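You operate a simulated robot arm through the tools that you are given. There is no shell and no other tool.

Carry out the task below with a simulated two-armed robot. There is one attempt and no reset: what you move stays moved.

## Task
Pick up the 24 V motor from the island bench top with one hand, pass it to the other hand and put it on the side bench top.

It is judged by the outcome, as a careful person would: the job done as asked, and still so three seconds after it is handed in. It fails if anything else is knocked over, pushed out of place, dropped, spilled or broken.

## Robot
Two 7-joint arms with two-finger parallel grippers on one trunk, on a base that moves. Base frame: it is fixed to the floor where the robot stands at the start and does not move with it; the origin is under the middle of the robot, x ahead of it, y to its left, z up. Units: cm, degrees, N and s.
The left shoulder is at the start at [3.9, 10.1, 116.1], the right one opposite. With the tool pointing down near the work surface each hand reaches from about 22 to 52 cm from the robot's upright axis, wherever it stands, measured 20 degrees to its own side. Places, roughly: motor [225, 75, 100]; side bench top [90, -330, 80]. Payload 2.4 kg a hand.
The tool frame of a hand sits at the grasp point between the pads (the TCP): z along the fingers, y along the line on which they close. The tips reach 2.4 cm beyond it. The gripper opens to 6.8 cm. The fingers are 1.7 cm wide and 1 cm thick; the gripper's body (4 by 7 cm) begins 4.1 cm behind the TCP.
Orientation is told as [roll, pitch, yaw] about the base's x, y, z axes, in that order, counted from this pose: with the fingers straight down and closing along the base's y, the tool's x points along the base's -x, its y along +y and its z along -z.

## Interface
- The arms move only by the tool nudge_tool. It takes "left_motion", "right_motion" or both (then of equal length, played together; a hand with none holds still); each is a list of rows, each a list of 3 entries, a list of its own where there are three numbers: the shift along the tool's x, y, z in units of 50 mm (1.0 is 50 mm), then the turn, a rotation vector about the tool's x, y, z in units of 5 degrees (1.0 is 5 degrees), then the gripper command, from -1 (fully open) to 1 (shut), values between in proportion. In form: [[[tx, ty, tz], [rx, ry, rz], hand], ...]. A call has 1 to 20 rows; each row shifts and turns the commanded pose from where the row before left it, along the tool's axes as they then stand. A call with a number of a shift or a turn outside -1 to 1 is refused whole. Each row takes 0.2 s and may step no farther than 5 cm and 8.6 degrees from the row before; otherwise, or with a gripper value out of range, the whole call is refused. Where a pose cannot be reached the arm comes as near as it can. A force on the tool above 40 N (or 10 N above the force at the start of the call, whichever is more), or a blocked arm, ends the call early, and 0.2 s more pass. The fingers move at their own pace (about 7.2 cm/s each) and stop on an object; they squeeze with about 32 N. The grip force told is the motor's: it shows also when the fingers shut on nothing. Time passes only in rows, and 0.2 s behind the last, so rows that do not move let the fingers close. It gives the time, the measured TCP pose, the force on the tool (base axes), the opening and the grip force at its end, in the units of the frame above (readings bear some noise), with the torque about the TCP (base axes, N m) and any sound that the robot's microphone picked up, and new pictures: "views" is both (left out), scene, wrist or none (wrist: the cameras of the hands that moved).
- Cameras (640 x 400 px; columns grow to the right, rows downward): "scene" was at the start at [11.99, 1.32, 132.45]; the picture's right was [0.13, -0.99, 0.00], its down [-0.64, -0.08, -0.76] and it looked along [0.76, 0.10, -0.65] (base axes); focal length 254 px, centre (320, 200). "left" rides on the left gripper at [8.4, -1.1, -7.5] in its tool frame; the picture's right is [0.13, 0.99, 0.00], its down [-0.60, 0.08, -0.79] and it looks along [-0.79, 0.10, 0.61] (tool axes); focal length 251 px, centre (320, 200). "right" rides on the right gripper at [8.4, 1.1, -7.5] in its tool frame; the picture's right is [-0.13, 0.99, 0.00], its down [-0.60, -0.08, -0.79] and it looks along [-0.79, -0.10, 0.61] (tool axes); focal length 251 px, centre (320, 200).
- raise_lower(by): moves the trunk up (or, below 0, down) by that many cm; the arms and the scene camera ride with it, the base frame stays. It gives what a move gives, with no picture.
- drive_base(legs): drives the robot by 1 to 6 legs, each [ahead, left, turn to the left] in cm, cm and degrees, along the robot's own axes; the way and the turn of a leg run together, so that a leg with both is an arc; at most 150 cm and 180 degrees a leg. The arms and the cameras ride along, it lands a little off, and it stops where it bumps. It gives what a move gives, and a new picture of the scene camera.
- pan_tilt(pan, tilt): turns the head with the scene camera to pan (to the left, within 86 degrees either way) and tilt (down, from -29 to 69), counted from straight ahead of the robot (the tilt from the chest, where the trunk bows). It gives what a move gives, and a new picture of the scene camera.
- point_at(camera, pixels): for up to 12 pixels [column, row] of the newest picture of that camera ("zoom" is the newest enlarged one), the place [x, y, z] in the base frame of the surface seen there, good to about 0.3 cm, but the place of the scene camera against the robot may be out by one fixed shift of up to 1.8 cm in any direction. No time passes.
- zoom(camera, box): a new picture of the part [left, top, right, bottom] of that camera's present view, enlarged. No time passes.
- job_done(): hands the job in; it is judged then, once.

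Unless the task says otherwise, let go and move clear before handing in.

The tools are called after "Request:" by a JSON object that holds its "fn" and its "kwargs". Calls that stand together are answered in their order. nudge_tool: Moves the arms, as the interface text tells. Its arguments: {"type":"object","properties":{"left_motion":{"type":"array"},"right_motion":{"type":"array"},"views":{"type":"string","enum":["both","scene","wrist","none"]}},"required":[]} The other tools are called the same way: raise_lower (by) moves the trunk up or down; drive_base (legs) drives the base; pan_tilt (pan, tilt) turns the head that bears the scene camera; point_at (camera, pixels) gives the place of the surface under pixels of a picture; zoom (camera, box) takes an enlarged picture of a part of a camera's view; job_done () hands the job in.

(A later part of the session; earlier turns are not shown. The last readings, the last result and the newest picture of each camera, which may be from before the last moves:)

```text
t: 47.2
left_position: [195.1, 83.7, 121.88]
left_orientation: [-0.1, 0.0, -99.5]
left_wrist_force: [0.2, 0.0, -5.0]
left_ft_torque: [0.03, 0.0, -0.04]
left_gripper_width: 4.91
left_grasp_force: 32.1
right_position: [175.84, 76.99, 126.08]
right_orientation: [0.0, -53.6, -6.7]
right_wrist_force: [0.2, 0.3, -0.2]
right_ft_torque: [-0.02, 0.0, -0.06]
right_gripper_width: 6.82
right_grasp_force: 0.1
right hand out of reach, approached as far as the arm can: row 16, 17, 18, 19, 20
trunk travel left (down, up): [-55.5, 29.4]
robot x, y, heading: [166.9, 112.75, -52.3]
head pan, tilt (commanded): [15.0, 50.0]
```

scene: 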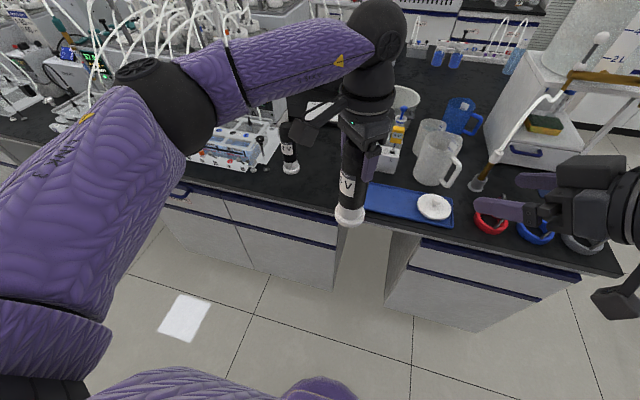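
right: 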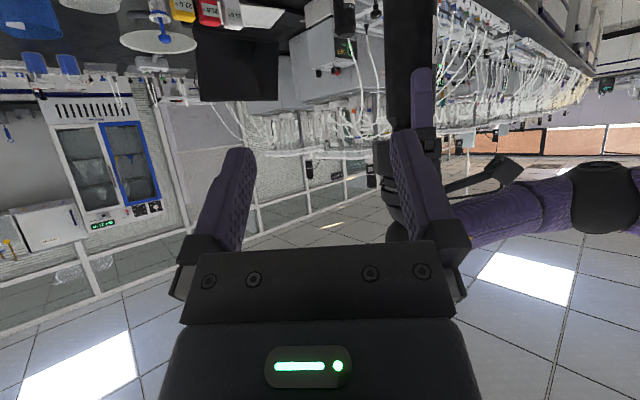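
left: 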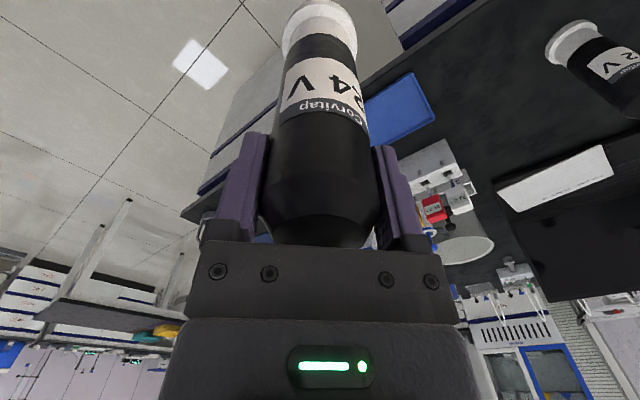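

The right hand reached pitch -53.6 and yaw -6.7 (about 45 degrees inward), and points toward the motor from (540,200). I'll move it 4 cm ahead and try turning it further inward.

Request:
{"fn": "nudge_tool", "kwargs": {"right_motion": [[[-0.16, -0.28, 0.23], [0, 0, 0], -1], [[-0.16, -0.28, 0.23], [0, 0, 0], -1], [[0, 0, 0], [-0.819, 0, -0.574], -1], [[0, 0, 0], [-0.819, 0, -0.574], -1], [[0, 0, 0], [-0.819, 0, -0.574], -1], [[0, 0, 0], [-0.819, 0, -0.574], -1], [[0, 0, 0], [-0.819, 0, -0.574], -1], [[0, 0, 0], [-0.819, 0, -0.574], -1], [[0, 0, 0], [0, 0, 0], -1]], "views": "both"}}

```text
t: 49.2
left_position: [195.08, 83.56, 121.76]
left_orientation: [0.0, 0.0, -99.5]
left_wrist_force: [0.3, 0.1, -4.7]
left_ft_torque: [0.01, -0.03, 0.02]
left_gripper_width: 4.97
left_grasp_force: 32.1
right_position: [179.09, 75.98, 125.55]
right_orientation: [-0.1, -55.0, -4.5]
right_wrist_force: [-0.2, -0.1, 0.4]
right_ft_torque: [0.05, -0.01, -0.01]
right_gripper_width: 6.79
right_grasp_force: 0.0
right hand out of reach, approached as far as the arm can: row 2, 3, 4, 5, 6, 7, 8
trunk travel left (down, up): [-55.5, 29.4]
robot x, y, heading: [166.98, 112.72, -51.8]
head pan, tilt (commanded): [15.0, 50.0]
```

scene: 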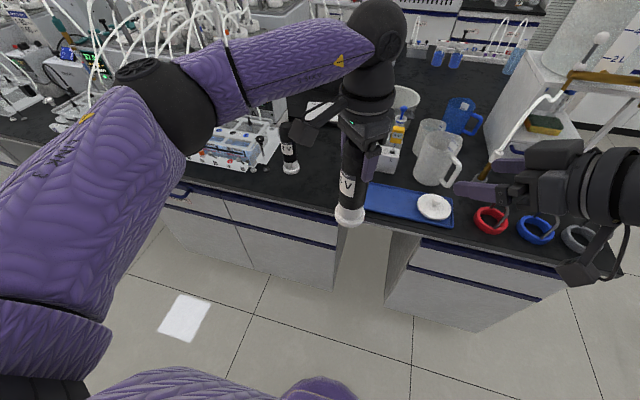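
right: 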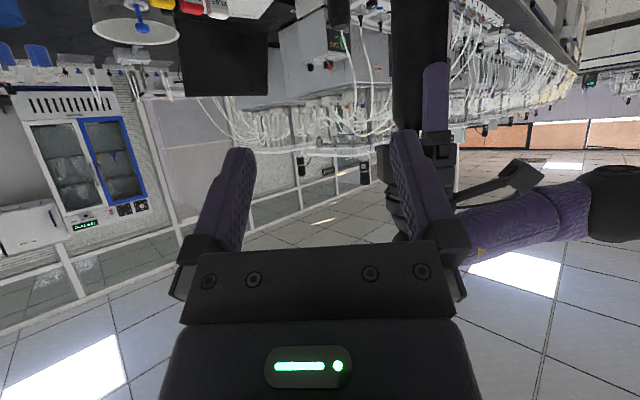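

The right hand's inward turn stops at about 47 degrees (yaw -4.5), so I'll use about 40 degrees and turn the left hand back to its straight yaw, which keeps its fingers and camera out of the way. Both turns first, with no shift.

Request:
{"fn": "nudge_tool", "kwargs": {"left_motion": [[[0, 0, 0], [0, 0, -1], 1], [[0, 0, 0], [0, 0, -1], 1], [[0, 0, 0], [0, 0, -1], 1], [[0, 0, 0], [0, 0, -1], 1], [[0, 0, 0], [0, 0, -1], 1], [[0, 0, 0], [0, 0, -1], 1], [[0, 0, 0], [0, 0, -1], 1], [[0, 0, 0], [0, 0, -1], 1], [[0, 0, 0], [0, 0, -1], 1]], "right_motion": [[[0, 0, 0], [0.819, 0, 0.574], -1], [[0, 0, 0], [0.41, 0, 0.287], -1], [[0, 0, 0], [0, 0, 0], -1], [[0, 0, 0], [0, 0, 0], -1], [[0, 0, 0], [0, 0, 0], -1], [[0, 0, 0], [0, 0, 0], -1], [[0, 0, 0], [0, 0, 0], -1], [[0, 0, 0], [0, 0, 0], -1], [[0, 0, 0], [0, 0, 0], -1]], "views": "none"}}

```text
t: 51.2
left_position: [194.99, 83.69, 121.76]
left_orientation: [0.0, 0.1, -56.8]
left_wrist_force: [0.4, 0.7, -3.9]
left_ft_torque: [0.03, -0.01, -0.01]
left_gripper_width: 4.93
left_grasp_force: 32.1
right_position: [179.02, 76.0, 125.54]
right_orientation: [-0.1, -55.0, -12.1]
right_wrist_force: [0.4, 0.4, 0.6]
right_ft_torque: [0.01, 0.01, 0.01]
right_gripper_width: 6.79
right_grasp_force: 0.0
trunk travel left (down, up): [-55.5, 29.4]
robot x, y, heading: [166.78, 112.76, -52.2]
head pan, tilt (commanded): [15.0, 50.0]
```

The right hand is at yaw -12.1, pitch -55, and the left at yaw -56.8 with the motor still held. I'll bring the right hand to a spot about 10 cm back from the motor along its own pointing line, at the height of the motor's lower half.

Request:
{"fn": "nudge_tool", "kwargs": {"right_motion": [[[0.108, 0.545, 0.325], [0, 0, 0], -1], [[0.108, 0.545, 0.325], [0, 0, 0], -1], [[0.108, 0.545, 0.325], [0, 0, 0], -1], [[0.108, 0.545, 0.325], [0, 0, 0], -1], [[0, 0, 0], [0, 0, 0], -1]], "views": "both"}}

```text
t: 52.4
left_position: [195.12, 83.75, 121.78]
left_orientation: [0.0, 0.0, -56.9]
left_wrist_force: [-0.7, 0.0, -4.8]
left_ft_torque: [0.03, -0.03, 0.04]
left_gripper_width: 4.92
left_grasp_force: 32.1
right_position: [185.42, 86.08, 120.24]
right_orientation: [0.0, -55.0, -12.1]
right_wrist_force: [0.1, 0.0, 0.2]
right_ft_torque: [-0.03, 0.01, 0.03]
right_gripper_width: 6.79
right_grasp_force: 0.2
trunk travel left (down, up): [-55.5, 29.4]
robot x, y, heading: [166.68, 112.65, -52.2]
head pan, tilt (commanded): [15.0, 50.0]
```

scene: 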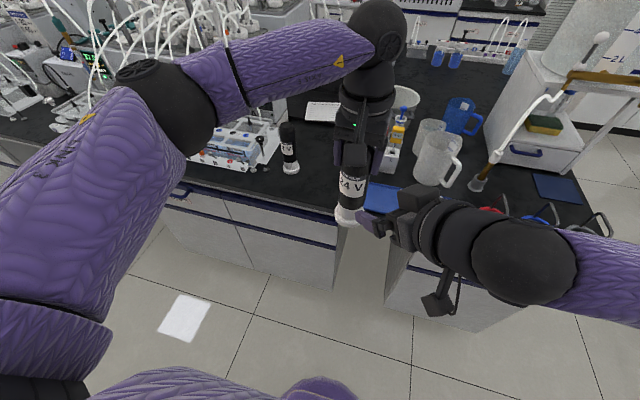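
right: 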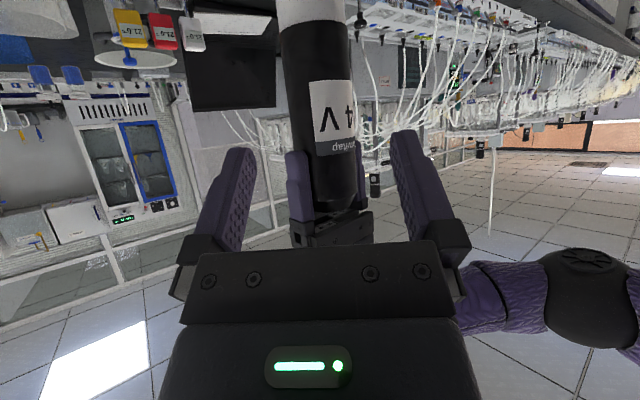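

The right camera shows the motor (upside down) centred between its fingers, body from column 281 to 350 at row 61 where the fingers will meet it, and the left gripper holding the other end at (325,225). I'll measure the motor's surface with this camera.

Request:
{"fn": "point_at", "kwargs": {"camera": "right", "pixels": [[316, 61], [290, 61], [342, 61], [316, 30], [316, 10], [318, 75], [320, 130], [330, 160], [300, 180], [322, 200], [312, 45], [335, 180]]}}

Request:
{"fn": "zoom", "kwargs": {"camera": "right", "box": [220, 0, 420, 250]}}

```text
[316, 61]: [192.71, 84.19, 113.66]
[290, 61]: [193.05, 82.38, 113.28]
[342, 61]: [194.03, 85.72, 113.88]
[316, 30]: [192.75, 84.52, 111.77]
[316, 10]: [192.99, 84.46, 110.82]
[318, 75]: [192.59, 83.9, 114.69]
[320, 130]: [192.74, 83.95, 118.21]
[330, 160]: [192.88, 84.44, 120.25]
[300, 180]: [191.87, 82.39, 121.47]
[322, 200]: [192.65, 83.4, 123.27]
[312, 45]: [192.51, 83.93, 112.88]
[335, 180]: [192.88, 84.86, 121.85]
```

```text
1.60 times, centred on (320, 125) of right
```

zoom: 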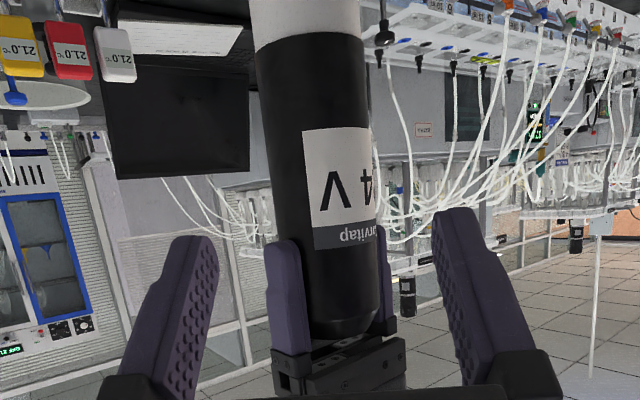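

The motor's axis is about 0.33 cm toward the right hand's minus-y side and 10 cm ahead, with the aim point at z about 113.7. I'll correct sideways and advance most of the way along the pointing line.

Request:
{"fn": "nudge_tool", "kwargs": {"right_motion": [[[0, -0.066, 0], [0, 0, 0], -1], [[0, 0, 0.35], [0, 0, 0], -1], [[0, 0, 0.35], [0, 0, 0], -1], [[0, 0, 0.35], [0, 0, 0], -1], [[0, 0, 0.25], [0, 0, 0], -1], [[0, 0, 0], [0, 0, 0], -1]], "views": "both"}}

```text
t: 53.8
left_position: [195.0, 83.52, 121.84]
left_orientation: [-0.1, 0.0, -56.9]
left_wrist_force: [-0.1, 0.8, -6.1]
left_ft_torque: [-0.02, 0.03, 0.0]
left_gripper_width: 4.92
left_grasp_force: 32.3
right_position: [190.49, 84.46, 116.53]
right_orientation: [-0.1, -55.0, -12.1]
right_wrist_force: [-0.2, 0.1, -0.1]
right_ft_torque: [-0.03, -0.06, 0.01]
right_gripper_width: 6.78
right_grasp_force: 0.0
trunk travel left (down, up): [-55.5, 29.4]
robot x, y, heading: [166.83, 112.63, -52.2]
head pan, tilt (commanded): [15.0, 50.0]
```

scene: 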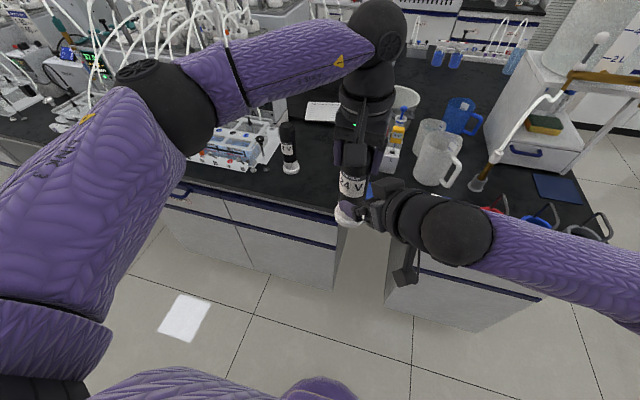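
right: 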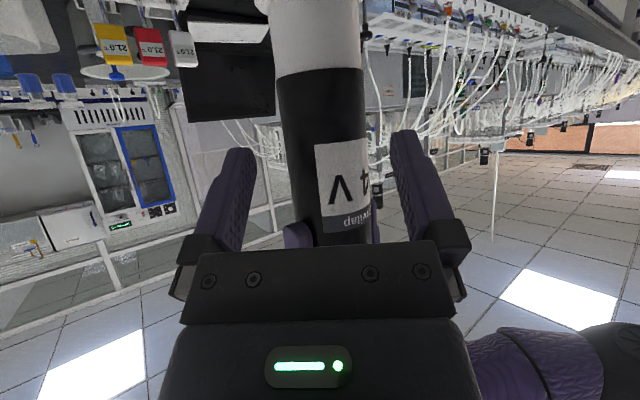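

The motor lies centred between the right fingers (columns 277–362 versus fingers at 240 and 400), about 4.6 cm short of the axis. I'll advance the last 4.5 cm.

Request:
{"fn": "nudge_tool", "kwargs": {"right_motion": [[[0, 0, 0.25], [0, 0, 0], -1], [[0, 0, 0.25], [0, 0, 0], -1], [[0, 0, 0.2], [0, 0, 0], -1], [[0, 0, 0.2], [0, 0, 0], -1], [[0, 0, 0], [0, 0, 0], -1]], "views": "both"}}

```text
t: 54.8
left_position: [195.61, 83.71, 121.66]
left_orientation: [0.6, -0.2, -56.2]
left_wrist_force: [3.8, -4.2, -5.4]
left_ft_torque: [-0.06, -0.02, 0.19]
left_gripper_width: 4.93
left_grasp_force: 31.9
right_position: [193.91, 83.84, 114.1]
right_orientation: [-0.2, -55.3, -11.7]
right_wrist_force: [-3.6, 4.0, 0.4]
right_ft_torque: [-0.23, -0.22, -0.13]
right_gripper_width: 6.78
right_grasp_force: 0.0
trunk travel left (down, up): [-55.5, 29.4]
robot x, y, heading: [167.05, 112.67, -52.1]
head pan, tilt (commanded): [15.0, 50.0]
stopped in row 4 (left hand): the force on the tool passed its limit at 54 N (the readings are from after the stop); the commanded pose is now the measured one
```

scene: 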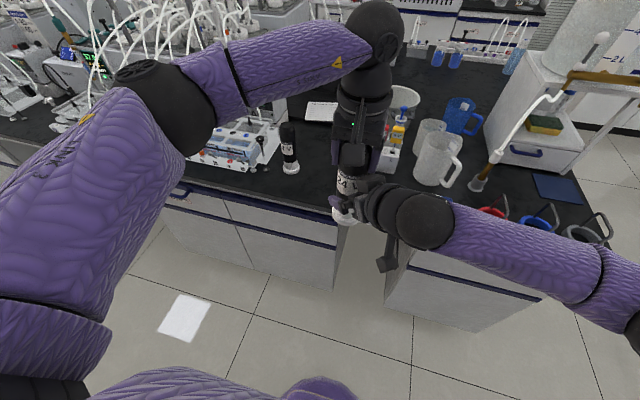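
right: 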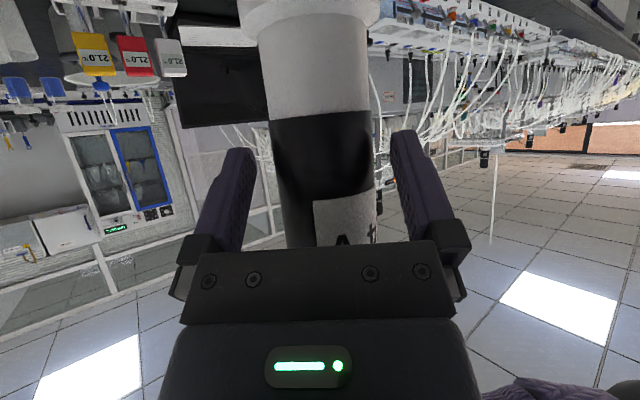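

The approach stopped on contact (54 N peak, now about 4–5 N), with the right TCP about 1.7 cm short of the motor's axis; the torque suggests the right palm is touching one of the left fingers. I'll look closer at the contact from the scene camera before moving.

Request:
{"fn": "zoom", "kwargs": {"camera": "scene", "box": [290, 80, 450, 260]}}

Request:
{"fn": "zoom", "kwargs": {"camera": "left", "box": [120, 0, 520, 250]}}

```text
2.22 times, centred on (370, 170) of scene
```

zoom: 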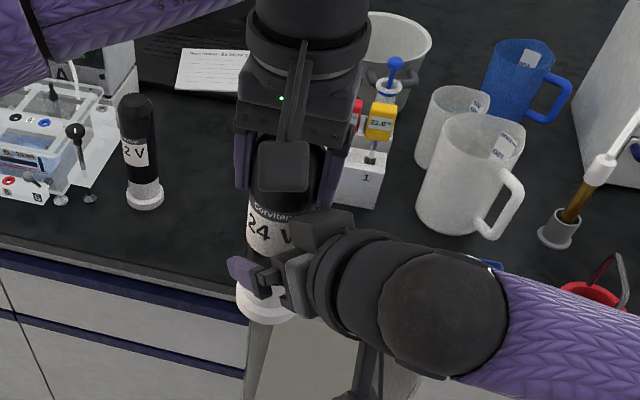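

```text
1.60 times, centred on (320, 125) of left
```

zoom: 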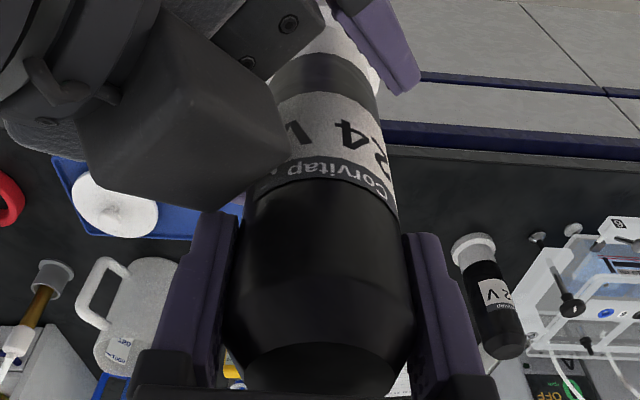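

The left camera shows a box on the top side of the right gripper (zoom pixel 190,130) touching the tip of the left hand's right-hand finger (215,230); the motor itself is not displaced in the grip. I'll back the right hand off along its line, then turn the left hand outward so its fingers are out of that box's way.

Request:
{"fn": "nudge_tool", "kwargs": {"right_motion": [[[0, 0, -0.2], [0, 0, 0], -1], [[0, 0, -0.4], [0, 0, 0], -1], [[0, 0, -0.5], [0, 0, 0], -1], [[0, 0, -0.5], [0, 0, 0], -1], [[0, 0, -0.4], [0, 0, 0], -1], [[0, 0, 0], [0, 0, 0], -1]], "views": "both"}}

```text
t: 56.2
left_position: [195.49, 83.67, 121.6]
left_orientation: [0.6, -0.4, -56.2]
left_wrist_force: [0.0, 0.4, -4.4]
left_ft_torque: [0.05, -0.01, -0.01]
left_gripper_width: 4.93
left_grasp_force: 31.7
right_position: [185.96, 85.48, 119.87]
right_orientation: [-0.2, -55.3, -11.8]
right_wrist_force: [-0.3, 0.3, -0.3]
right_ft_torque: [-0.01, 0.01, 0.03]
right_gripper_width: 6.79
right_grasp_force: 0.0
trunk travel left (down, up): [-55.5, 29.4]
robot x, y, heading: [166.56, 112.74, -51.9]
head pan, tilt (commanded): [15.0, 50.0]
```

scene: 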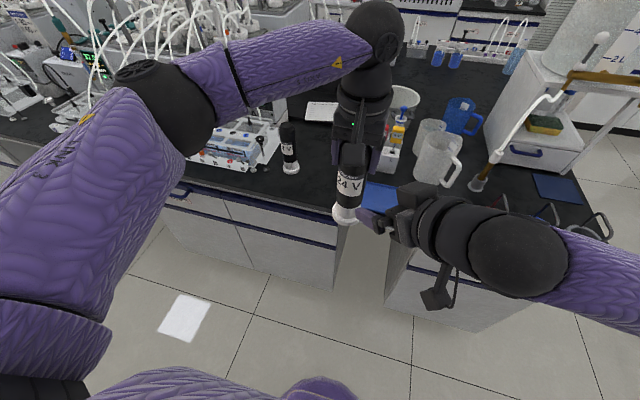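
right: 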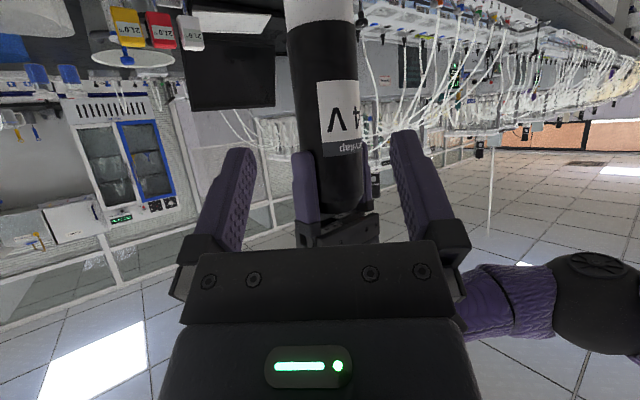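

The right hand is clear again and the motor still hangs straight in the left hand. I'll turn the left hand outward by 48 degrees so its fingers close across the right hand's approach line.

Request:
{"fn": "nudge_tool", "kwargs": {"left_motion": [[[0, 0, 0], [0, 0, -1], 1], [[0, 0, 0], [0, 0, -1], 1], [[0, 0, 0], [0, 0, -1], 1], [[0, 0, 0], [0, 0, -1], 1], [[0, 0, 0], [0, 0, -1], 1], [[0, 0, 0], [0, 0, -1], 1], [[0, 0, 0], [0, 0, -1], 1], [[0, 0, 0], [0, 0, -1], 1], [[0, 0, 0], [0, 0, -1], 1], [[0, 0, 0], [0, 0, -0.6], 1]], "right_motion": [[[0, 0, 0], [0, -1, 0], -1], [[0, 0, 0], [0, 0, 0], -1], [[0, 0, 0], [0, 0, 0], -1], [[0, 0, 0], [0, 0, 0], -1], [[0, 0, 0], [0, 0, 0], -1], [[0, 0, 0], [0, 0, 0], -1], [[0, 0, 0], [0, 0, 0], -1], [[0, 0, 0], [0, 0, 0], -1], [[0, 0, 0], [0, 0, 0], -1], [[0, 0, 0], [0, 0, 0], -1]], "views": "both"}}

```text
t: 58.4
left_position: [195.53, 83.6, 121.58]
left_orientation: [0.2, -0.6, -8.2]
left_wrist_force: [0.2, -0.3, -5.5]
left_ft_torque: [0.02, 0.01, 0.02]
left_gripper_width: 4.9
left_grasp_force: 32.3
right_position: [185.97, 85.53, 119.82]
right_orientation: [-0.3, -60.2, -11.7]
right_wrist_force: [0.9, 0.1, 0.1]
right_ft_torque: [0.03, 0.02, 0.02]
right_gripper_width: 6.8
right_grasp_force: 0.1
trunk travel left (down, up): [-55.5, 29.4]
robot x, y, heading: [167.18, 112.52, -52.0]
head pan, tilt (commanded): [15.0, 50.0]
```

scene: 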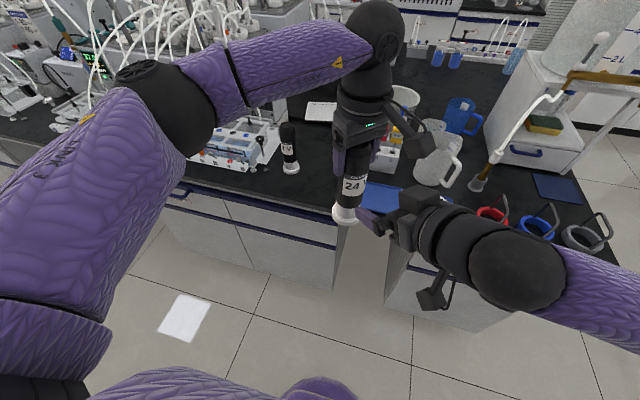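
right: 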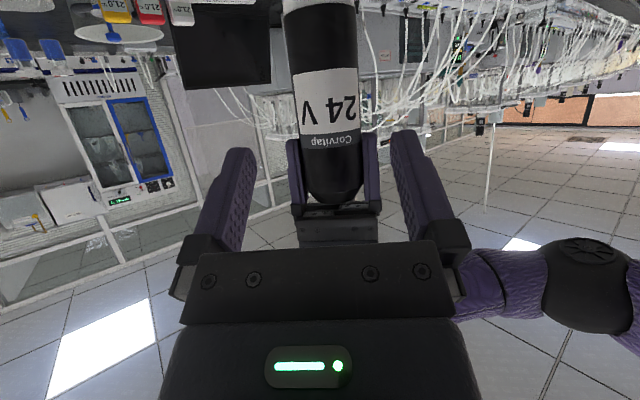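
left: 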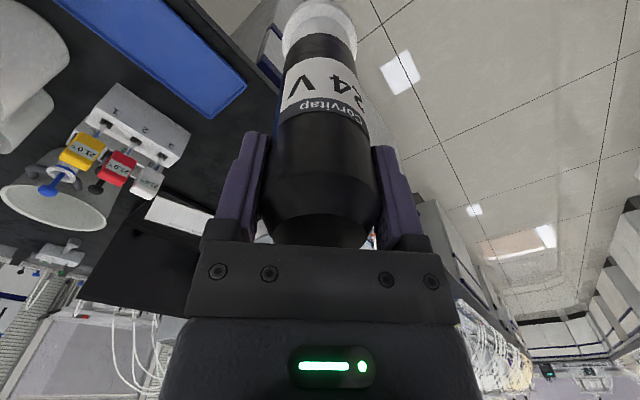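

The left fingers now lie across the approach line, and the right camera shows the motor at columns 291–358 between its fingers. I'll measure the motor with the right camera to aim precisely.

Request:
{"fn": "zoom", "kwargs": {"camera": "right", "box": [240, 0, 400, 240]}}

Request:
{"fn": "point_at", "kwargs": {"camera": "right", "pixels": [[325, 66], [325, 40], [325, 15], [300, 66], [350, 66], [326, 100], [330, 150], [330, 180], [290, 60], [356, 60]]}}

```text
1.67 times, centred on (320, 120) of right
```

zoom: 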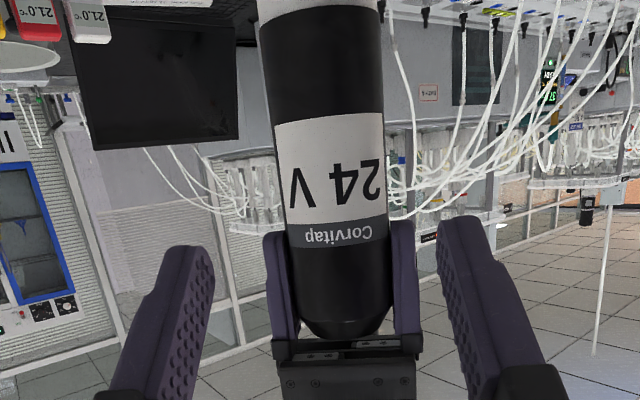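

```text
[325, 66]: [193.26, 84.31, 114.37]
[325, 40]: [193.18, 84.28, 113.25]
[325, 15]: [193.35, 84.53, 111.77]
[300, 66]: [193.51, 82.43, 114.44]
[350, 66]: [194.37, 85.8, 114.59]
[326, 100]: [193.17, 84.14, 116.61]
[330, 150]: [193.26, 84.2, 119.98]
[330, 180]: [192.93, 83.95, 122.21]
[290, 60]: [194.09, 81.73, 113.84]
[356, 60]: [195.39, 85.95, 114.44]
```

The measurements agree that the motor's axis is about 9.75 cm ahead and nearly centred. I'll lower the right hand 0.7 cm, shift 0.2 cm sideways, and advance part of the way.

Request:
{"fn": "nudge_tool", "kwargs": {"right_motion": [[[0.122, 0.04, 0.07], [0, 0, 0], -1], [[0, 0, 0.3], [0, 0, 0], -1], [[0, 0, 0.3], [0, 0, 0], -1], [[0, 0, 0.3], [0, 0, 0], -1], [[0, 0, 0.3], [0, 0, 0], -1], [[0, 0, 0], [0, 0, 0], -1]], "views": "both"}}

```text
t: 59.8
left_position: [195.37, 83.7, 121.57]
left_orientation: [0.2, -0.7, -8.2]
left_wrist_force: [-0.1, -0.6, -5.3]
left_ft_torque: [-0.03, 0.02, 0.01]
left_gripper_width: 4.96
left_grasp_force: 32.1
right_position: [190.99, 84.53, 116.21]
right_orientation: [-0.2, -60.3, -11.6]
right_wrist_force: [0.6, 0.2, 0.4]
right_ft_torque: [0.0, 0.01, 0.0]
right_gripper_width: 6.81
right_grasp_force: 0.1
trunk travel left (down, up): [-55.5, 29.4]
robot x, y, heading: [166.93, 112.45, -52.0]
head pan, tilt (commanded): [15.0, 50.0]
```

scene: 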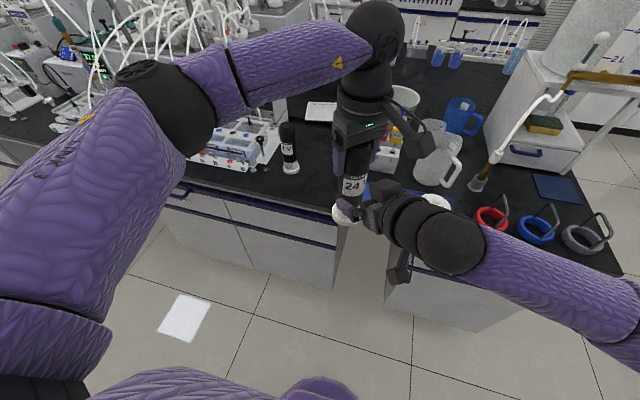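
right: 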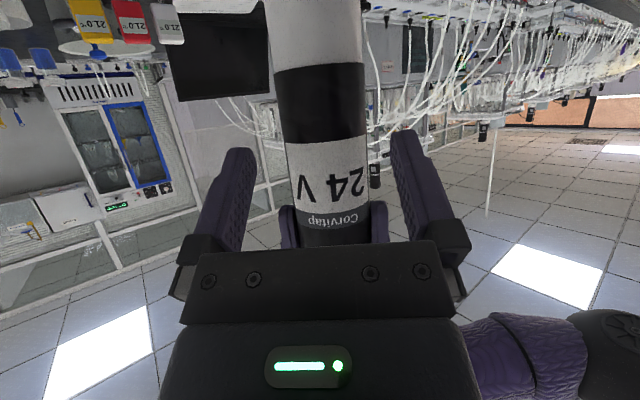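

The motor is centred (columns 276–367) and about 4.5 cm from the right TCP. I'll advance 3.5 cm in small steps, leaving the TCP about 1.4 cm short of the axis.

Request:
{"fn": "nudge_tool", "kwargs": {"right_motion": [[[0, 0, 0.15], [0, 0, 0], -1], [[0, 0, 0.15], [0, 0, 0], -1], [[0, 0, 0.15], [0, 0, 0], -1], [[0, 0, 0.15], [0, 0, 0], -1], [[0, 0, 0.1], [0, 0, 0], -1], [[0, 0, 0], [0, 0, 0], -1]], "views": "both"}}

```text
t: 61.2
left_position: [195.63, 83.64, 121.65]
left_orientation: [0.2, -0.6, -8.2]
left_wrist_force: [0.2, -0.7, -4.5]
left_ft_torque: [0.02, -0.02, 0.0]
left_gripper_width: 4.9
left_grasp_force: 31.7
right_position: [194.01, 83.94, 114.31]
right_orientation: [-0.2, -60.2, -11.6]
right_wrist_force: [-0.6, -0.9, -0.4]
right_ft_torque: [0.03, 0.0, 0.01]
right_gripper_width: 6.8
right_grasp_force: 0.2
trunk travel left (down, up): [-55.5, 29.4]
robot x, y, heading: [167.07, 112.77, -51.7]
head pan, tilt (commanded): [15.0, 50.0]
```

scene: 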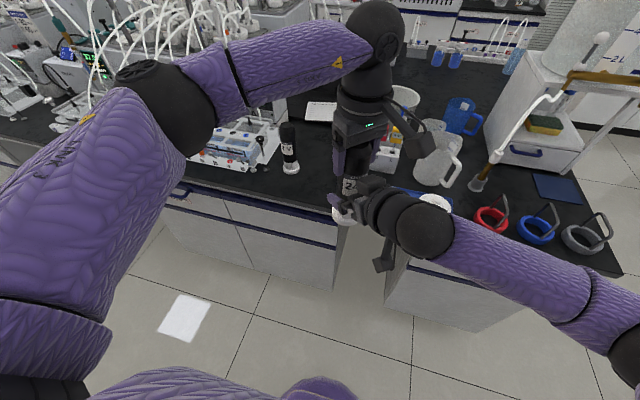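
right: 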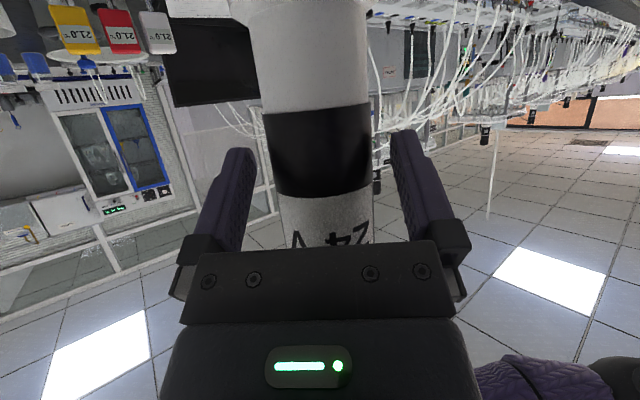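

No contact so far; the TCP is about 1.55 cm short of the axis with the fingertips past it. I'll advance 0.3 cm more and close the right gripper while the left keeps holding.

Request:
{"fn": "nudge_tool", "kwargs": {"right_motion": [[[0, 0, 0.06], [0, 0, 0], -1], [[0, 0, 0], [0, 0, 0], -0.3], [[0, 0, 0], [0, 0, 0], 1], [[0, 0, 0], [0, 0, 0], 1], [[0, 0, 0], [0, 0, 0], 1], [[0, 0, 0], [0, 0, 0], 1]], "views": "both"}}

```text
t: 62.6
left_position: [195.56, 83.69, 121.64]
left_orientation: [0.2, -0.5, -8.1]
left_wrist_force: [1.5, 6.2, -4.8]
left_ft_torque: [-0.28, 0.13, -0.02]
left_gripper_width: 4.92
left_grasp_force: 31.8
right_position: [194.21, 84.02, 114.14]
right_orientation: [-0.2, -60.3, -11.8]
right_wrist_force: [-0.8, -6.3, 0.0]
right_ft_torque: [0.77, -0.16, -0.05]
right_gripper_width: 4.9
right_grasp_force: 32.0
trunk travel left (down, up): [-55.5, 29.4]
robot x, y, heading: [167.3, 112.58, -51.9]
head pan, tilt (commanded): [15.0, 50.0]
```

scene: 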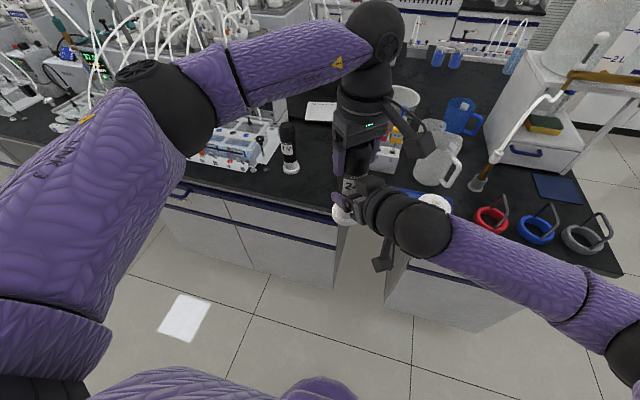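
right: 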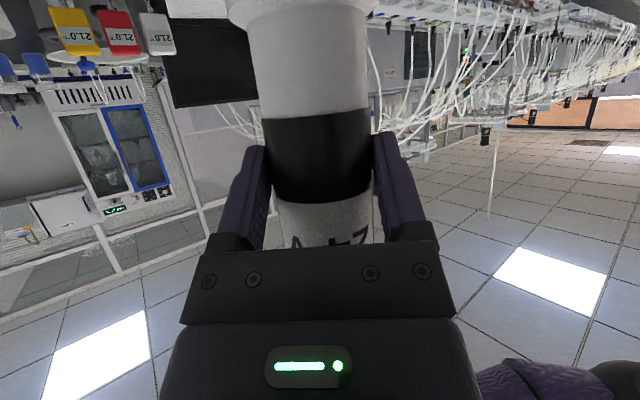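

The right gripper holds at 4.9 cm with 32 N, with about 6 N of sideways strain between the hands. I'll ease the right hand 0.15 cm that way to relax it, then check the forces.

Request:
{"fn": "nudge_tool", "kwargs": {"right_motion": [[[0, -0.03, 0], [0, 0, 0], 1], [[0, 0, 0], [0, 0, 0], 1]], "views": "none"}}

```text
t: 63.2
left_position: [195.48, 83.6, 121.65]
left_orientation: [0.1, -0.6, -8.3]
left_wrist_force: [-1.3, -5.1, -1.9]
left_ft_torque: [-0.75, 0.28, -0.01]
left_gripper_width: 4.9
left_grasp_force: 32.0
right_position: [194.26, 83.83, 114.23]
right_orientation: [0.1, -60.3, -11.8]
right_wrist_force: [0.7, 5.6, 0.9]
right_ft_torque: [0.36, -0.14, 0.04]
right_gripper_width: 4.89
right_grasp_force: 32.1
trunk travel left (down, up): [-55.5, 29.4]
robot x, y, heading: [166.85, 112.46, -52.0]
head pan, tilt (commanded): [15.0, 50.0]
```

The strain reversed, so halfway is right. I'll go back 0.08 cm, and then open the left gripper while the right holds still.

Request:
{"fn": "nudge_tool", "kwargs": {"right_motion": [[[0, 0.014, 0], [0, 0, 0], 1], [[0, 0, 0], [0, 0, 0], 1], [[0, 0, 0], [0, 0, 0], 1], [[0, 0, 0], [0, 0, 0], 1], [[0, 0, 0], [0, 0, 0], 1], [[0, 0, 0], [0, 0, 0], 1]], "left_motion": [[[0, 0, 0], [0, 0, 0], 1], [[0, 0, 0], [0, 0, 0], -0.5], [[0, 0, 0], [0, 0, 0], -0.7], [[0, 0, 0], [0, 0, 0], -1], [[0, 0, 0], [0, 0, 0], -1], [[0, 0, 0], [0, 0, 0], -1]], "views": "both"}}

```text
t: 64.6
left_position: [195.49, 83.7, 121.57]
left_orientation: [0.3, -0.6, -8.3]
left_wrist_force: [0.3, -0.6, 0.1]
left_ft_torque: [0.0, -0.01, 0.0]
left_gripper_width: 6.8
left_grasp_force: 0.1
right_position: [194.34, 83.8, 114.21]
right_orientation: [-0.3, -60.3, -11.8]
right_wrist_force: [0.3, 0.0, 0.2]
right_ft_torque: [-0.02, 0.07, 0.0]
right_gripper_width: 4.91
right_grasp_force: 31.7
trunk travel left (down, up): [-55.5, 29.4]
robot x, y, heading: [166.57, 112.26, -51.8]
head pan, tilt (commanded): [15.0, 50.0]
```

scene: 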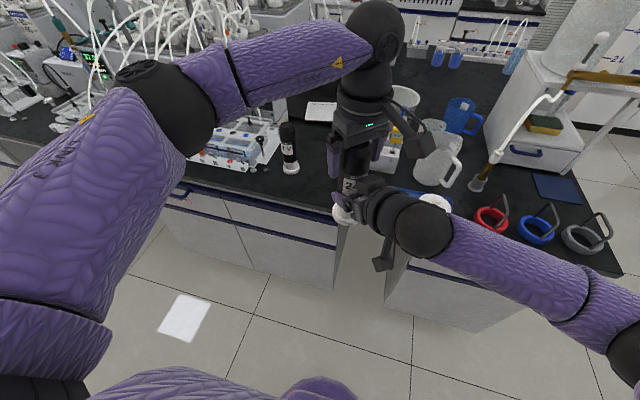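
right: 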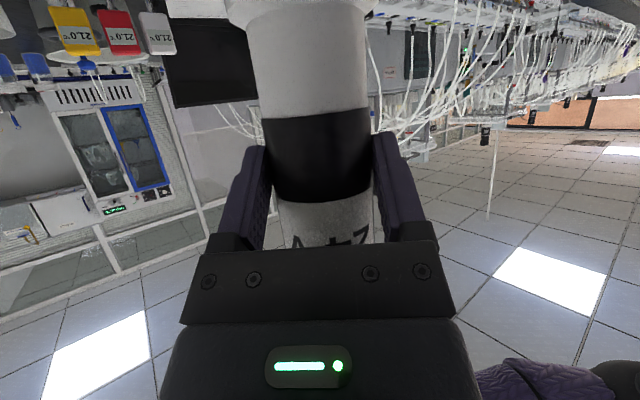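
left: 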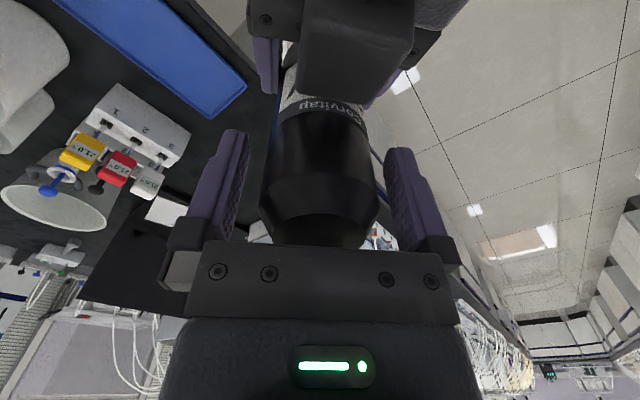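

The left fingers are fully open (6.8 cm) and the right still grips at 4.91 cm; the motor hasn't shifted in the right view. I'll wait a moment and re-read the forces before lifting the left hand away.

Request:
{"fn": "nudge_tool", "kwargs": {"right_motion": [[[0, 0, 0], [0, 0, 0], 1], [[0, 0, 0], [0, 0, 0], 1]], "views": "wrist"}}

```text
t: 65.2
left_position: [195.52, 83.67, 121.61]
left_orientation: [0.2, -0.6, -8.2]
left_wrist_force: [-0.1, -0.2, -0.6]
left_ft_torque: [0.04, -0.01, 0.04]
left_gripper_width: 6.8
left_grasp_force: 0.0
right_position: [194.18, 83.8, 114.12]
right_orientation: [-0.1, -60.2, -11.8]
right_wrist_force: [-0.6, -0.1, 0.4]
right_ft_torque: [0.02, 0.06, -0.01]
right_gripper_width: 4.9
right_grasp_force: 31.9
trunk travel left (down, up): [-55.5, 29.4]
robot x, y, heading: [166.88, 113.04, -52.1]
head pan, tilt (commanded): [15.0, 50.0]
```

right: 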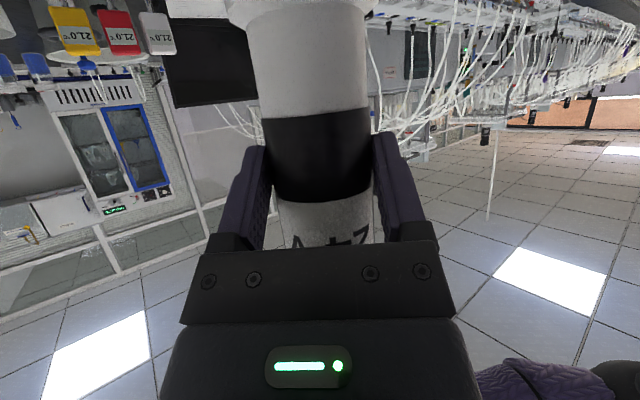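

The right force reading shows no weight yet, but the torque fits the motor's weight 1.3 cm ahead of the TCP and the view is steady. I'll raise the left hand 1.5 cm slowly and check the motor stays with the right hand.

Request:
{"fn": "nudge_tool", "kwargs": {"left_motion": [[[0, 0, -0.1], [0, 0, 0], -1], [[0, 0, -0.2], [0, 0, 0], -1], [[0, 0, 0], [0, 0, 0], -1]], "views": "both"}}

```text
t: 66.0
left_position: [195.51, 83.58, 123.09]
left_orientation: [0.2, -0.6, -8.2]
left_wrist_force: [-0.3, -0.1, -0.7]
left_ft_torque: [0.02, 0.04, 0.01]
left_gripper_width: 6.82
left_grasp_force: 0.1
right_position: [194.21, 83.81, 114.25]
right_orientation: [-0.2, -60.3, -11.8]
right_wrist_force: [0.1, 1.8, 0.4]
right_ft_torque: [0.07, 0.07, -0.01]
right_gripper_width: 4.9
right_grasp_force: 31.7
trunk travel left (down, up): [-55.5, 29.4]
robot x, y, heading: [166.86, 112.79, -52.2]
head pan, tilt (commanded): [15.0, 50.0]
```

scene: 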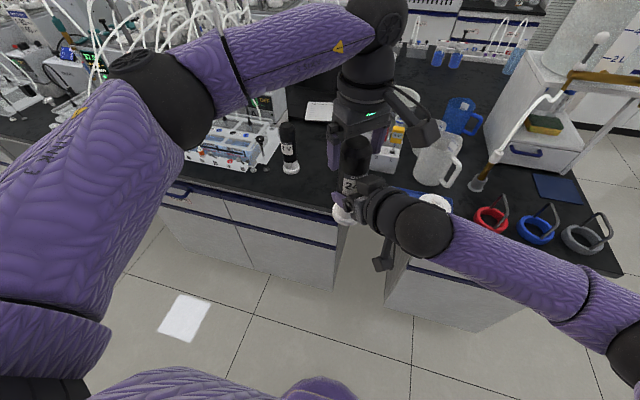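
left: 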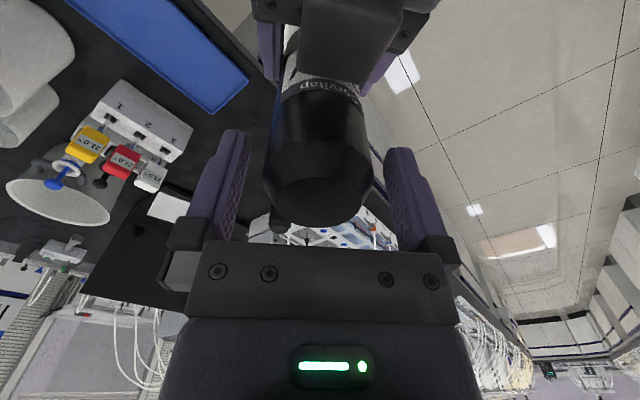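

The motor stays in the right hand while the left fingers slide up. I'll lift the left hand clear above the motor's top, then move it away to the left.

Request:
{"fn": "nudge_tool", "kwargs": {"left_motion": [[[0, 0, -0.4], [0, 0, 0], -1], [[0, 0, -0.5], [0, 0, 0], -1], [[0, 0, -0.5], [0, 0, 0], -1], [[0, 0, -0.5], [0, 0, 0], -1], [[0, 0, 0], [0, 0, 0], -1]], "views": "both"}}

```text
t: 67.2
left_position: [195.43, 83.7, 132.77]
left_orientation: [0.1, -0.6, -8.2]
left_wrist_force: [0.4, -0.7, 1.3]
left_ft_torque: [0.01, -0.01, -0.01]
left_gripper_width: 6.78
left_grasp_force: 0.1
right_position: [194.25, 83.84, 114.18]
right_orientation: [-0.1, -60.3, -11.8]
right_wrist_force: [-0.1, 0.2, -0.5]
right_ft_torque: [0.01, 0.12, 0.0]
right_gripper_width: 4.9
right_grasp_force: 32.0
trunk travel left (down, up): [-55.5, 29.4]
robot x, y, heading: [166.76, 112.72, -51.7]
head pan, tilt (commanded): [15.0, 50.0]
```

scene: 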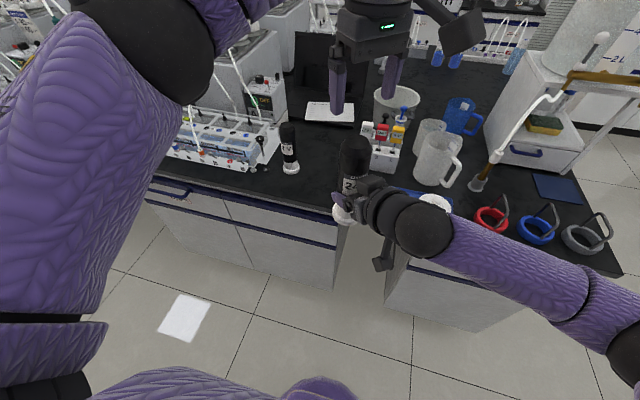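
left: 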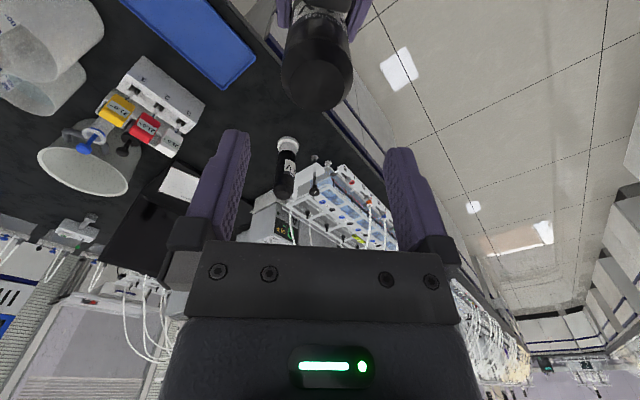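

The motor is held by the right hand alone, at (352,185), and the left fingers are above it. I'll move the left hand away to the left and turn it back straight.

Request:
{"fn": "nudge_tool", "kwargs": {"left_motion": [[[-0.27, 0.57, 0], [0, 0, 0], -1], [[-0.27, 0.57, 0], [0, 0, 0], -1], [[-0.27, 0.57, 0], [0, 0, 0], -1], [[-0.27, 0.57, 0], [0, 0, 0], -1], [[-0.27, 0.57, 0], [0, 0, 0], -1], [[0, 0, 0], [0, 0, 1], -1], [[0, 0, 0], [0, 0, 1], -1], [[0, 0, 0], [0, 0, 1], -1], [[0, 0, 0], [0, 0, 1], -1], [[0, 0, 0], [0, 0, 1], -1], [[0, 0, 0], [0, 0, 1], -1], [[0, 0, 0], [0, 0, 1], -1], [[0, 0, 0], [0, 0, 1], -1], [[0, 0, 0], [0, 0, 0.8], -1]], "views": "scene"}}

Request:
{"fn": "pan_tilt", "kwargs": {"pan": -60, "tilt": 15}}

```text
t: 70.2
left_position: [204.13, 96.86, 132.82]
left_orientation: [0.7, -0.3, -52.3]
left_wrist_force: [-0.7, -0.3, 0.4]
left_ft_torque: [0.02, 0.01, -0.01]
left_gripper_width: 6.81
left_grasp_force: 0.1
right_position: [194.22, 83.92, 114.17]
right_orientation: [-0.1, -60.3, -11.9]
right_wrist_force: [0.7, 0.3, -0.6]
right_ft_torque: [0.0, 0.07, -0.04]
right_gripper_width: 4.88
right_grasp_force: 32.5
trunk travel left (down, up): [-55.5, 29.4]
robot x, y, heading: [167.0, 112.48, -52.2]
head pan, tilt (commanded): [15.0, 50.0]
```

scene: 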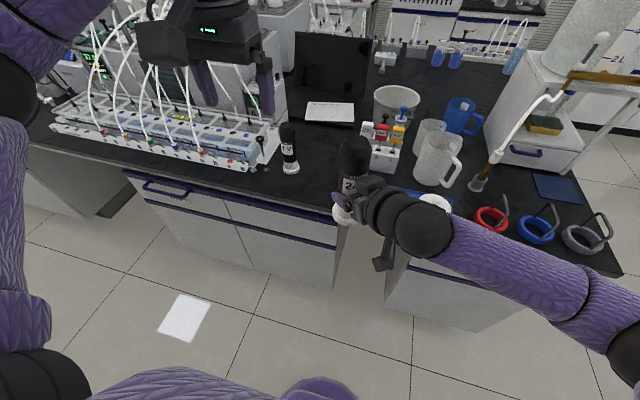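

```text
t: 71.7
left_position: [204.19, 96.78, 132.84]
left_orientation: [0.5, -0.3, -52.1]
left_wrist_force: [-0.2, -0.4, 0.8]
left_ft_torque: [-0.02, -0.03, -0.01]
left_gripper_width: 6.8
left_grasp_force: 0.1
right_position: [194.17, 83.84, 114.19]
right_orientation: [-0.2, -60.4, -11.8]
right_wrist_force: [0.8, -0.2, -0.8]
right_ft_torque: [0.03, 0.09, 0.01]
right_gripper_width: 4.87
right_grasp_force: 31.8
trunk travel left (down, up): [-55.5, 29.4]
robot x, y, heading: [166.78, 113.07, -51.9]
head pan, tilt (commanded): [-60.0, 15.0]
```

scene: 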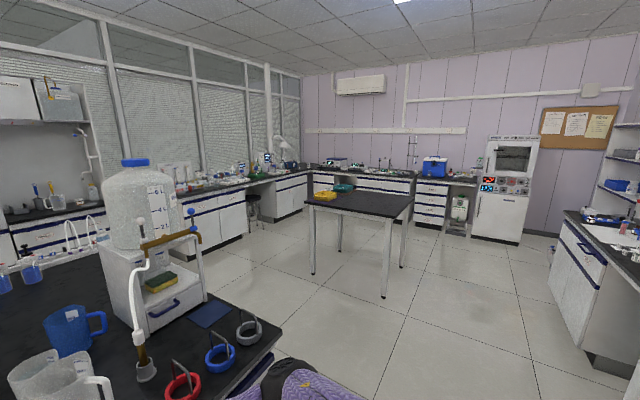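

A table with a black top stands at (360,200) and wall benches lie behind. I'll measure them to find which one is the side bench near [90,-330,80].

Request:
{"fn": "point_at", "kwargs": {"camera": "scene", "pixels": [[360, 205], [395, 212], [310, 202], [340, 188], [327, 194], [385, 295], [312, 270], [440, 182], [345, 170], [400, 175], [570, 240], [240, 185]]}}

Request:
{"fn": "zoom", "kwargs": {"camera": "scene", "box": [200, 120, 520, 320]}}

```text
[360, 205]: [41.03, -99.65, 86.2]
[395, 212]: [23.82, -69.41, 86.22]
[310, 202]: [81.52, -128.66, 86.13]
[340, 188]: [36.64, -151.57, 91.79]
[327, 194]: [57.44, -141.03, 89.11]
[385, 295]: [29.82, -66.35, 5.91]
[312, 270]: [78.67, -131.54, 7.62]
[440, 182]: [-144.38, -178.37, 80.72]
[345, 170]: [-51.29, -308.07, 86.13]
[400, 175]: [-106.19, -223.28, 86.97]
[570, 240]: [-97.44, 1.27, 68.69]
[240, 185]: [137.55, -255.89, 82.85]
```

```text
2.00 times, centred on (360, 220) of scene
```

zoom: 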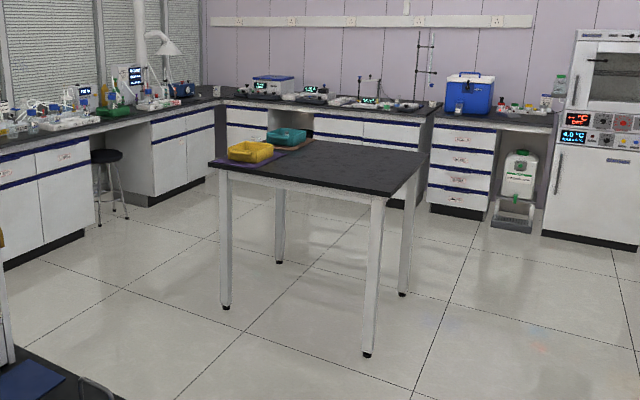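

The place [90,-330] falls at about zoom (142,108): the bench along the window wall. I'll measure that bench's edge and the neighbouring free floor.

Request:
{"fn": "point_at", "kwargs": {"camera": "zoom", "pixels": [[20, 150], [100, 128], [145, 117], [190, 108], [215, 102], [60, 240], [180, 195], [110, 215], [120, 118], [170, 108], [205, 98], [240, 108]]}}

Request:
{"fn": "zoom", "kwargs": {"camera": "scene", "box": [180, 120, 340, 220]}}

```text
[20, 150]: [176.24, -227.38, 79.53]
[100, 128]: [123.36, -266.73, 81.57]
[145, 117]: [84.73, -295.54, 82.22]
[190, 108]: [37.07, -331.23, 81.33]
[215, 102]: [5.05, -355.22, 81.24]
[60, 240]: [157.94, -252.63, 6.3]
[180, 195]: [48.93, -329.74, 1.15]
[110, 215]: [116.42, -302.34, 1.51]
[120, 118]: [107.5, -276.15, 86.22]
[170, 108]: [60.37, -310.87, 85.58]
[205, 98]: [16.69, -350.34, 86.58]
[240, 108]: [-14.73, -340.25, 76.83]
```

```text
4.00 times, centred on (260, 170) of scene
```

zoom: 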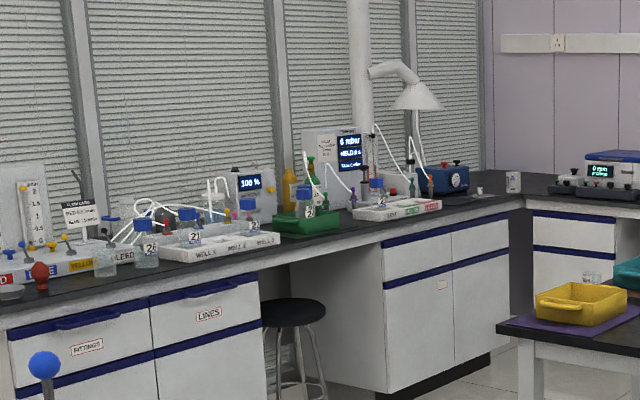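

The window-side bench is the side bench, with its front edge running through [123,-267] and [85,-295]; there seems to be free top near zoom (480,200). I'll measure that and other gaps.

Request:
{"fn": "point_at", "kwargs": {"camera": "zoom", "pixels": [[480, 202], [460, 205], [500, 198], [345, 222], [400, 215], [310, 235], [265, 245], [150, 262], [60, 300], [380, 200], [440, 205], [514, 188]]}}

```text
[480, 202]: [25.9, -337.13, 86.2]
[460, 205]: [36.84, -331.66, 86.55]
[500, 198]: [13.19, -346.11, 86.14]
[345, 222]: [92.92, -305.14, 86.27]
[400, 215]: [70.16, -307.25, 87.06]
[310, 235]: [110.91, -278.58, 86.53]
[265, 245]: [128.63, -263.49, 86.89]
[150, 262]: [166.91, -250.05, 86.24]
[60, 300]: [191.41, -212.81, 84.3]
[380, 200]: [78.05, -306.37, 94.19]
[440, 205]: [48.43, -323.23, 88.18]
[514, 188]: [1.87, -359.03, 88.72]
```

The side bench's edge runs parallel to the island, so the robot can keep its heading: first right along the aisle, then ahead past the island's end, then right again between the table and the side bench. I'll start with the first leg.

Request:
{"fn": "drive_base", "kwargs": {"legs": [[-4, 0, 0], [0, -70, 0], [0, -70, 0]]}}

```text
t: 79.5
left_position: [90.12, 14.28, 132.7]
left_orientation: [0.5, -0.3, -52.9]
left_wrist_force: [0.3, -0.9, 0.7]
left_ft_torque: [0.05, -0.01, -0.01]
left_gripper_width: 6.81
left_grasp_force: 0.0
right_position: [80.2, 1.41, 114.31]
right_orientation: [-0.2, -60.3, -12.5]
right_wrist_force: [0.4, -0.7, -0.5]
right_ft_torque: [0.03, 0.09, -0.01]
right_gripper_width: 4.89
right_grasp_force: 32.1
trunk travel left (down, up): [-55.5, 29.4]
robot x, y, heading: [53.52, 30.29, -53.0]
head pan, tilt (commanded): [-60.0, 15.0]
```

scene: 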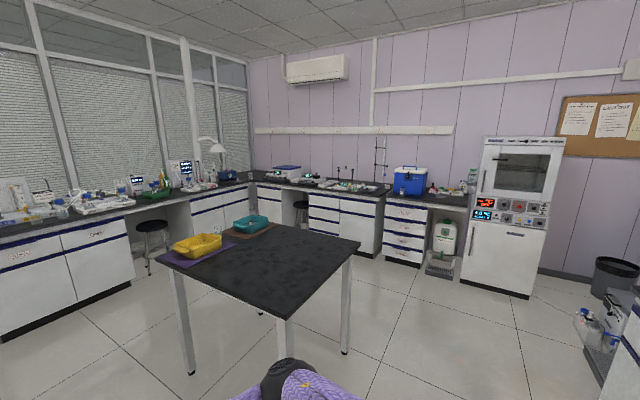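

The robot is at [53.5,30.3], heading -53, beyond the island's end, with the table at (270,260) to its right. I'll look straight ahead to check the way to the side bench before driving forward.

Request:
{"fn": "pan_tilt", "kwargs": {"pan": -10, "tilt": 30}}

```text
t: 80.6
left_position: [90.25, 14.34, 132.7]
left_orientation: [0.6, -0.2, -52.9]
left_wrist_force: [0.3, -0.4, -0.6]
left_ft_torque: [0.01, -0.02, -0.01]
left_gripper_width: 6.79
left_grasp_force: 0.1
right_position: [80.22, 1.41, 114.21]
right_orientation: [-0.3, -60.4, -12.5]
right_wrist_force: [0.7, 0.2, -0.6]
right_ft_torque: [0.0, 0.05, 0.02]
right_gripper_width: 4.88
right_grasp_force: 32.3
trunk travel left (down, up): [-55.5, 29.4]
robot x, y, heading: [52.99, 30.62, -52.9]
head pan, tilt (commanded): [-10.0, 30.0]
```

scene: 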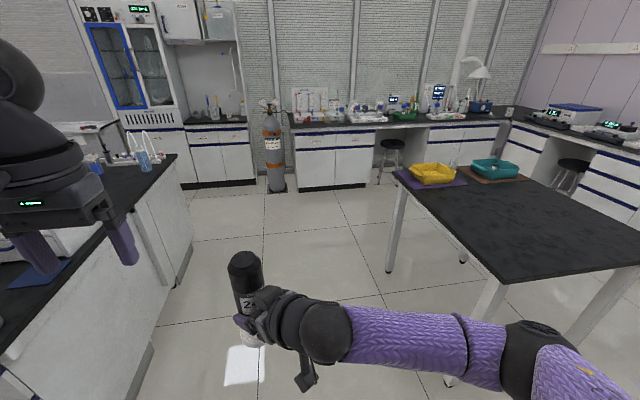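

The way ahead shows free floor between the island's end (left) and the table (right), with a gas cylinder at (272,150) and a stool at (390,155). I'll measure these, the table's near edge and the right elbow.

Request:
{"fn": "point_at", "kwargs": {"camera": "scene", "pixels": [[530, 345], [560, 375], [395, 178], [500, 272], [272, 160], [277, 188], [390, 150], [383, 180], [340, 127], [440, 124], [510, 118], [180, 160]]}}

```text
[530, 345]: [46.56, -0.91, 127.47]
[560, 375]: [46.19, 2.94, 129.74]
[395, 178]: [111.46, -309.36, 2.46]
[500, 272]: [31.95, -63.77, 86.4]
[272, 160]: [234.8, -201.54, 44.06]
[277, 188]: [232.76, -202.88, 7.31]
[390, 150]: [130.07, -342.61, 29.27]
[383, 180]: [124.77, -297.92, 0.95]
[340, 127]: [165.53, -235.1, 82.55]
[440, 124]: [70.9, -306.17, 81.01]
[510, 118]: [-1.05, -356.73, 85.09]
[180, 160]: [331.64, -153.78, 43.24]
```

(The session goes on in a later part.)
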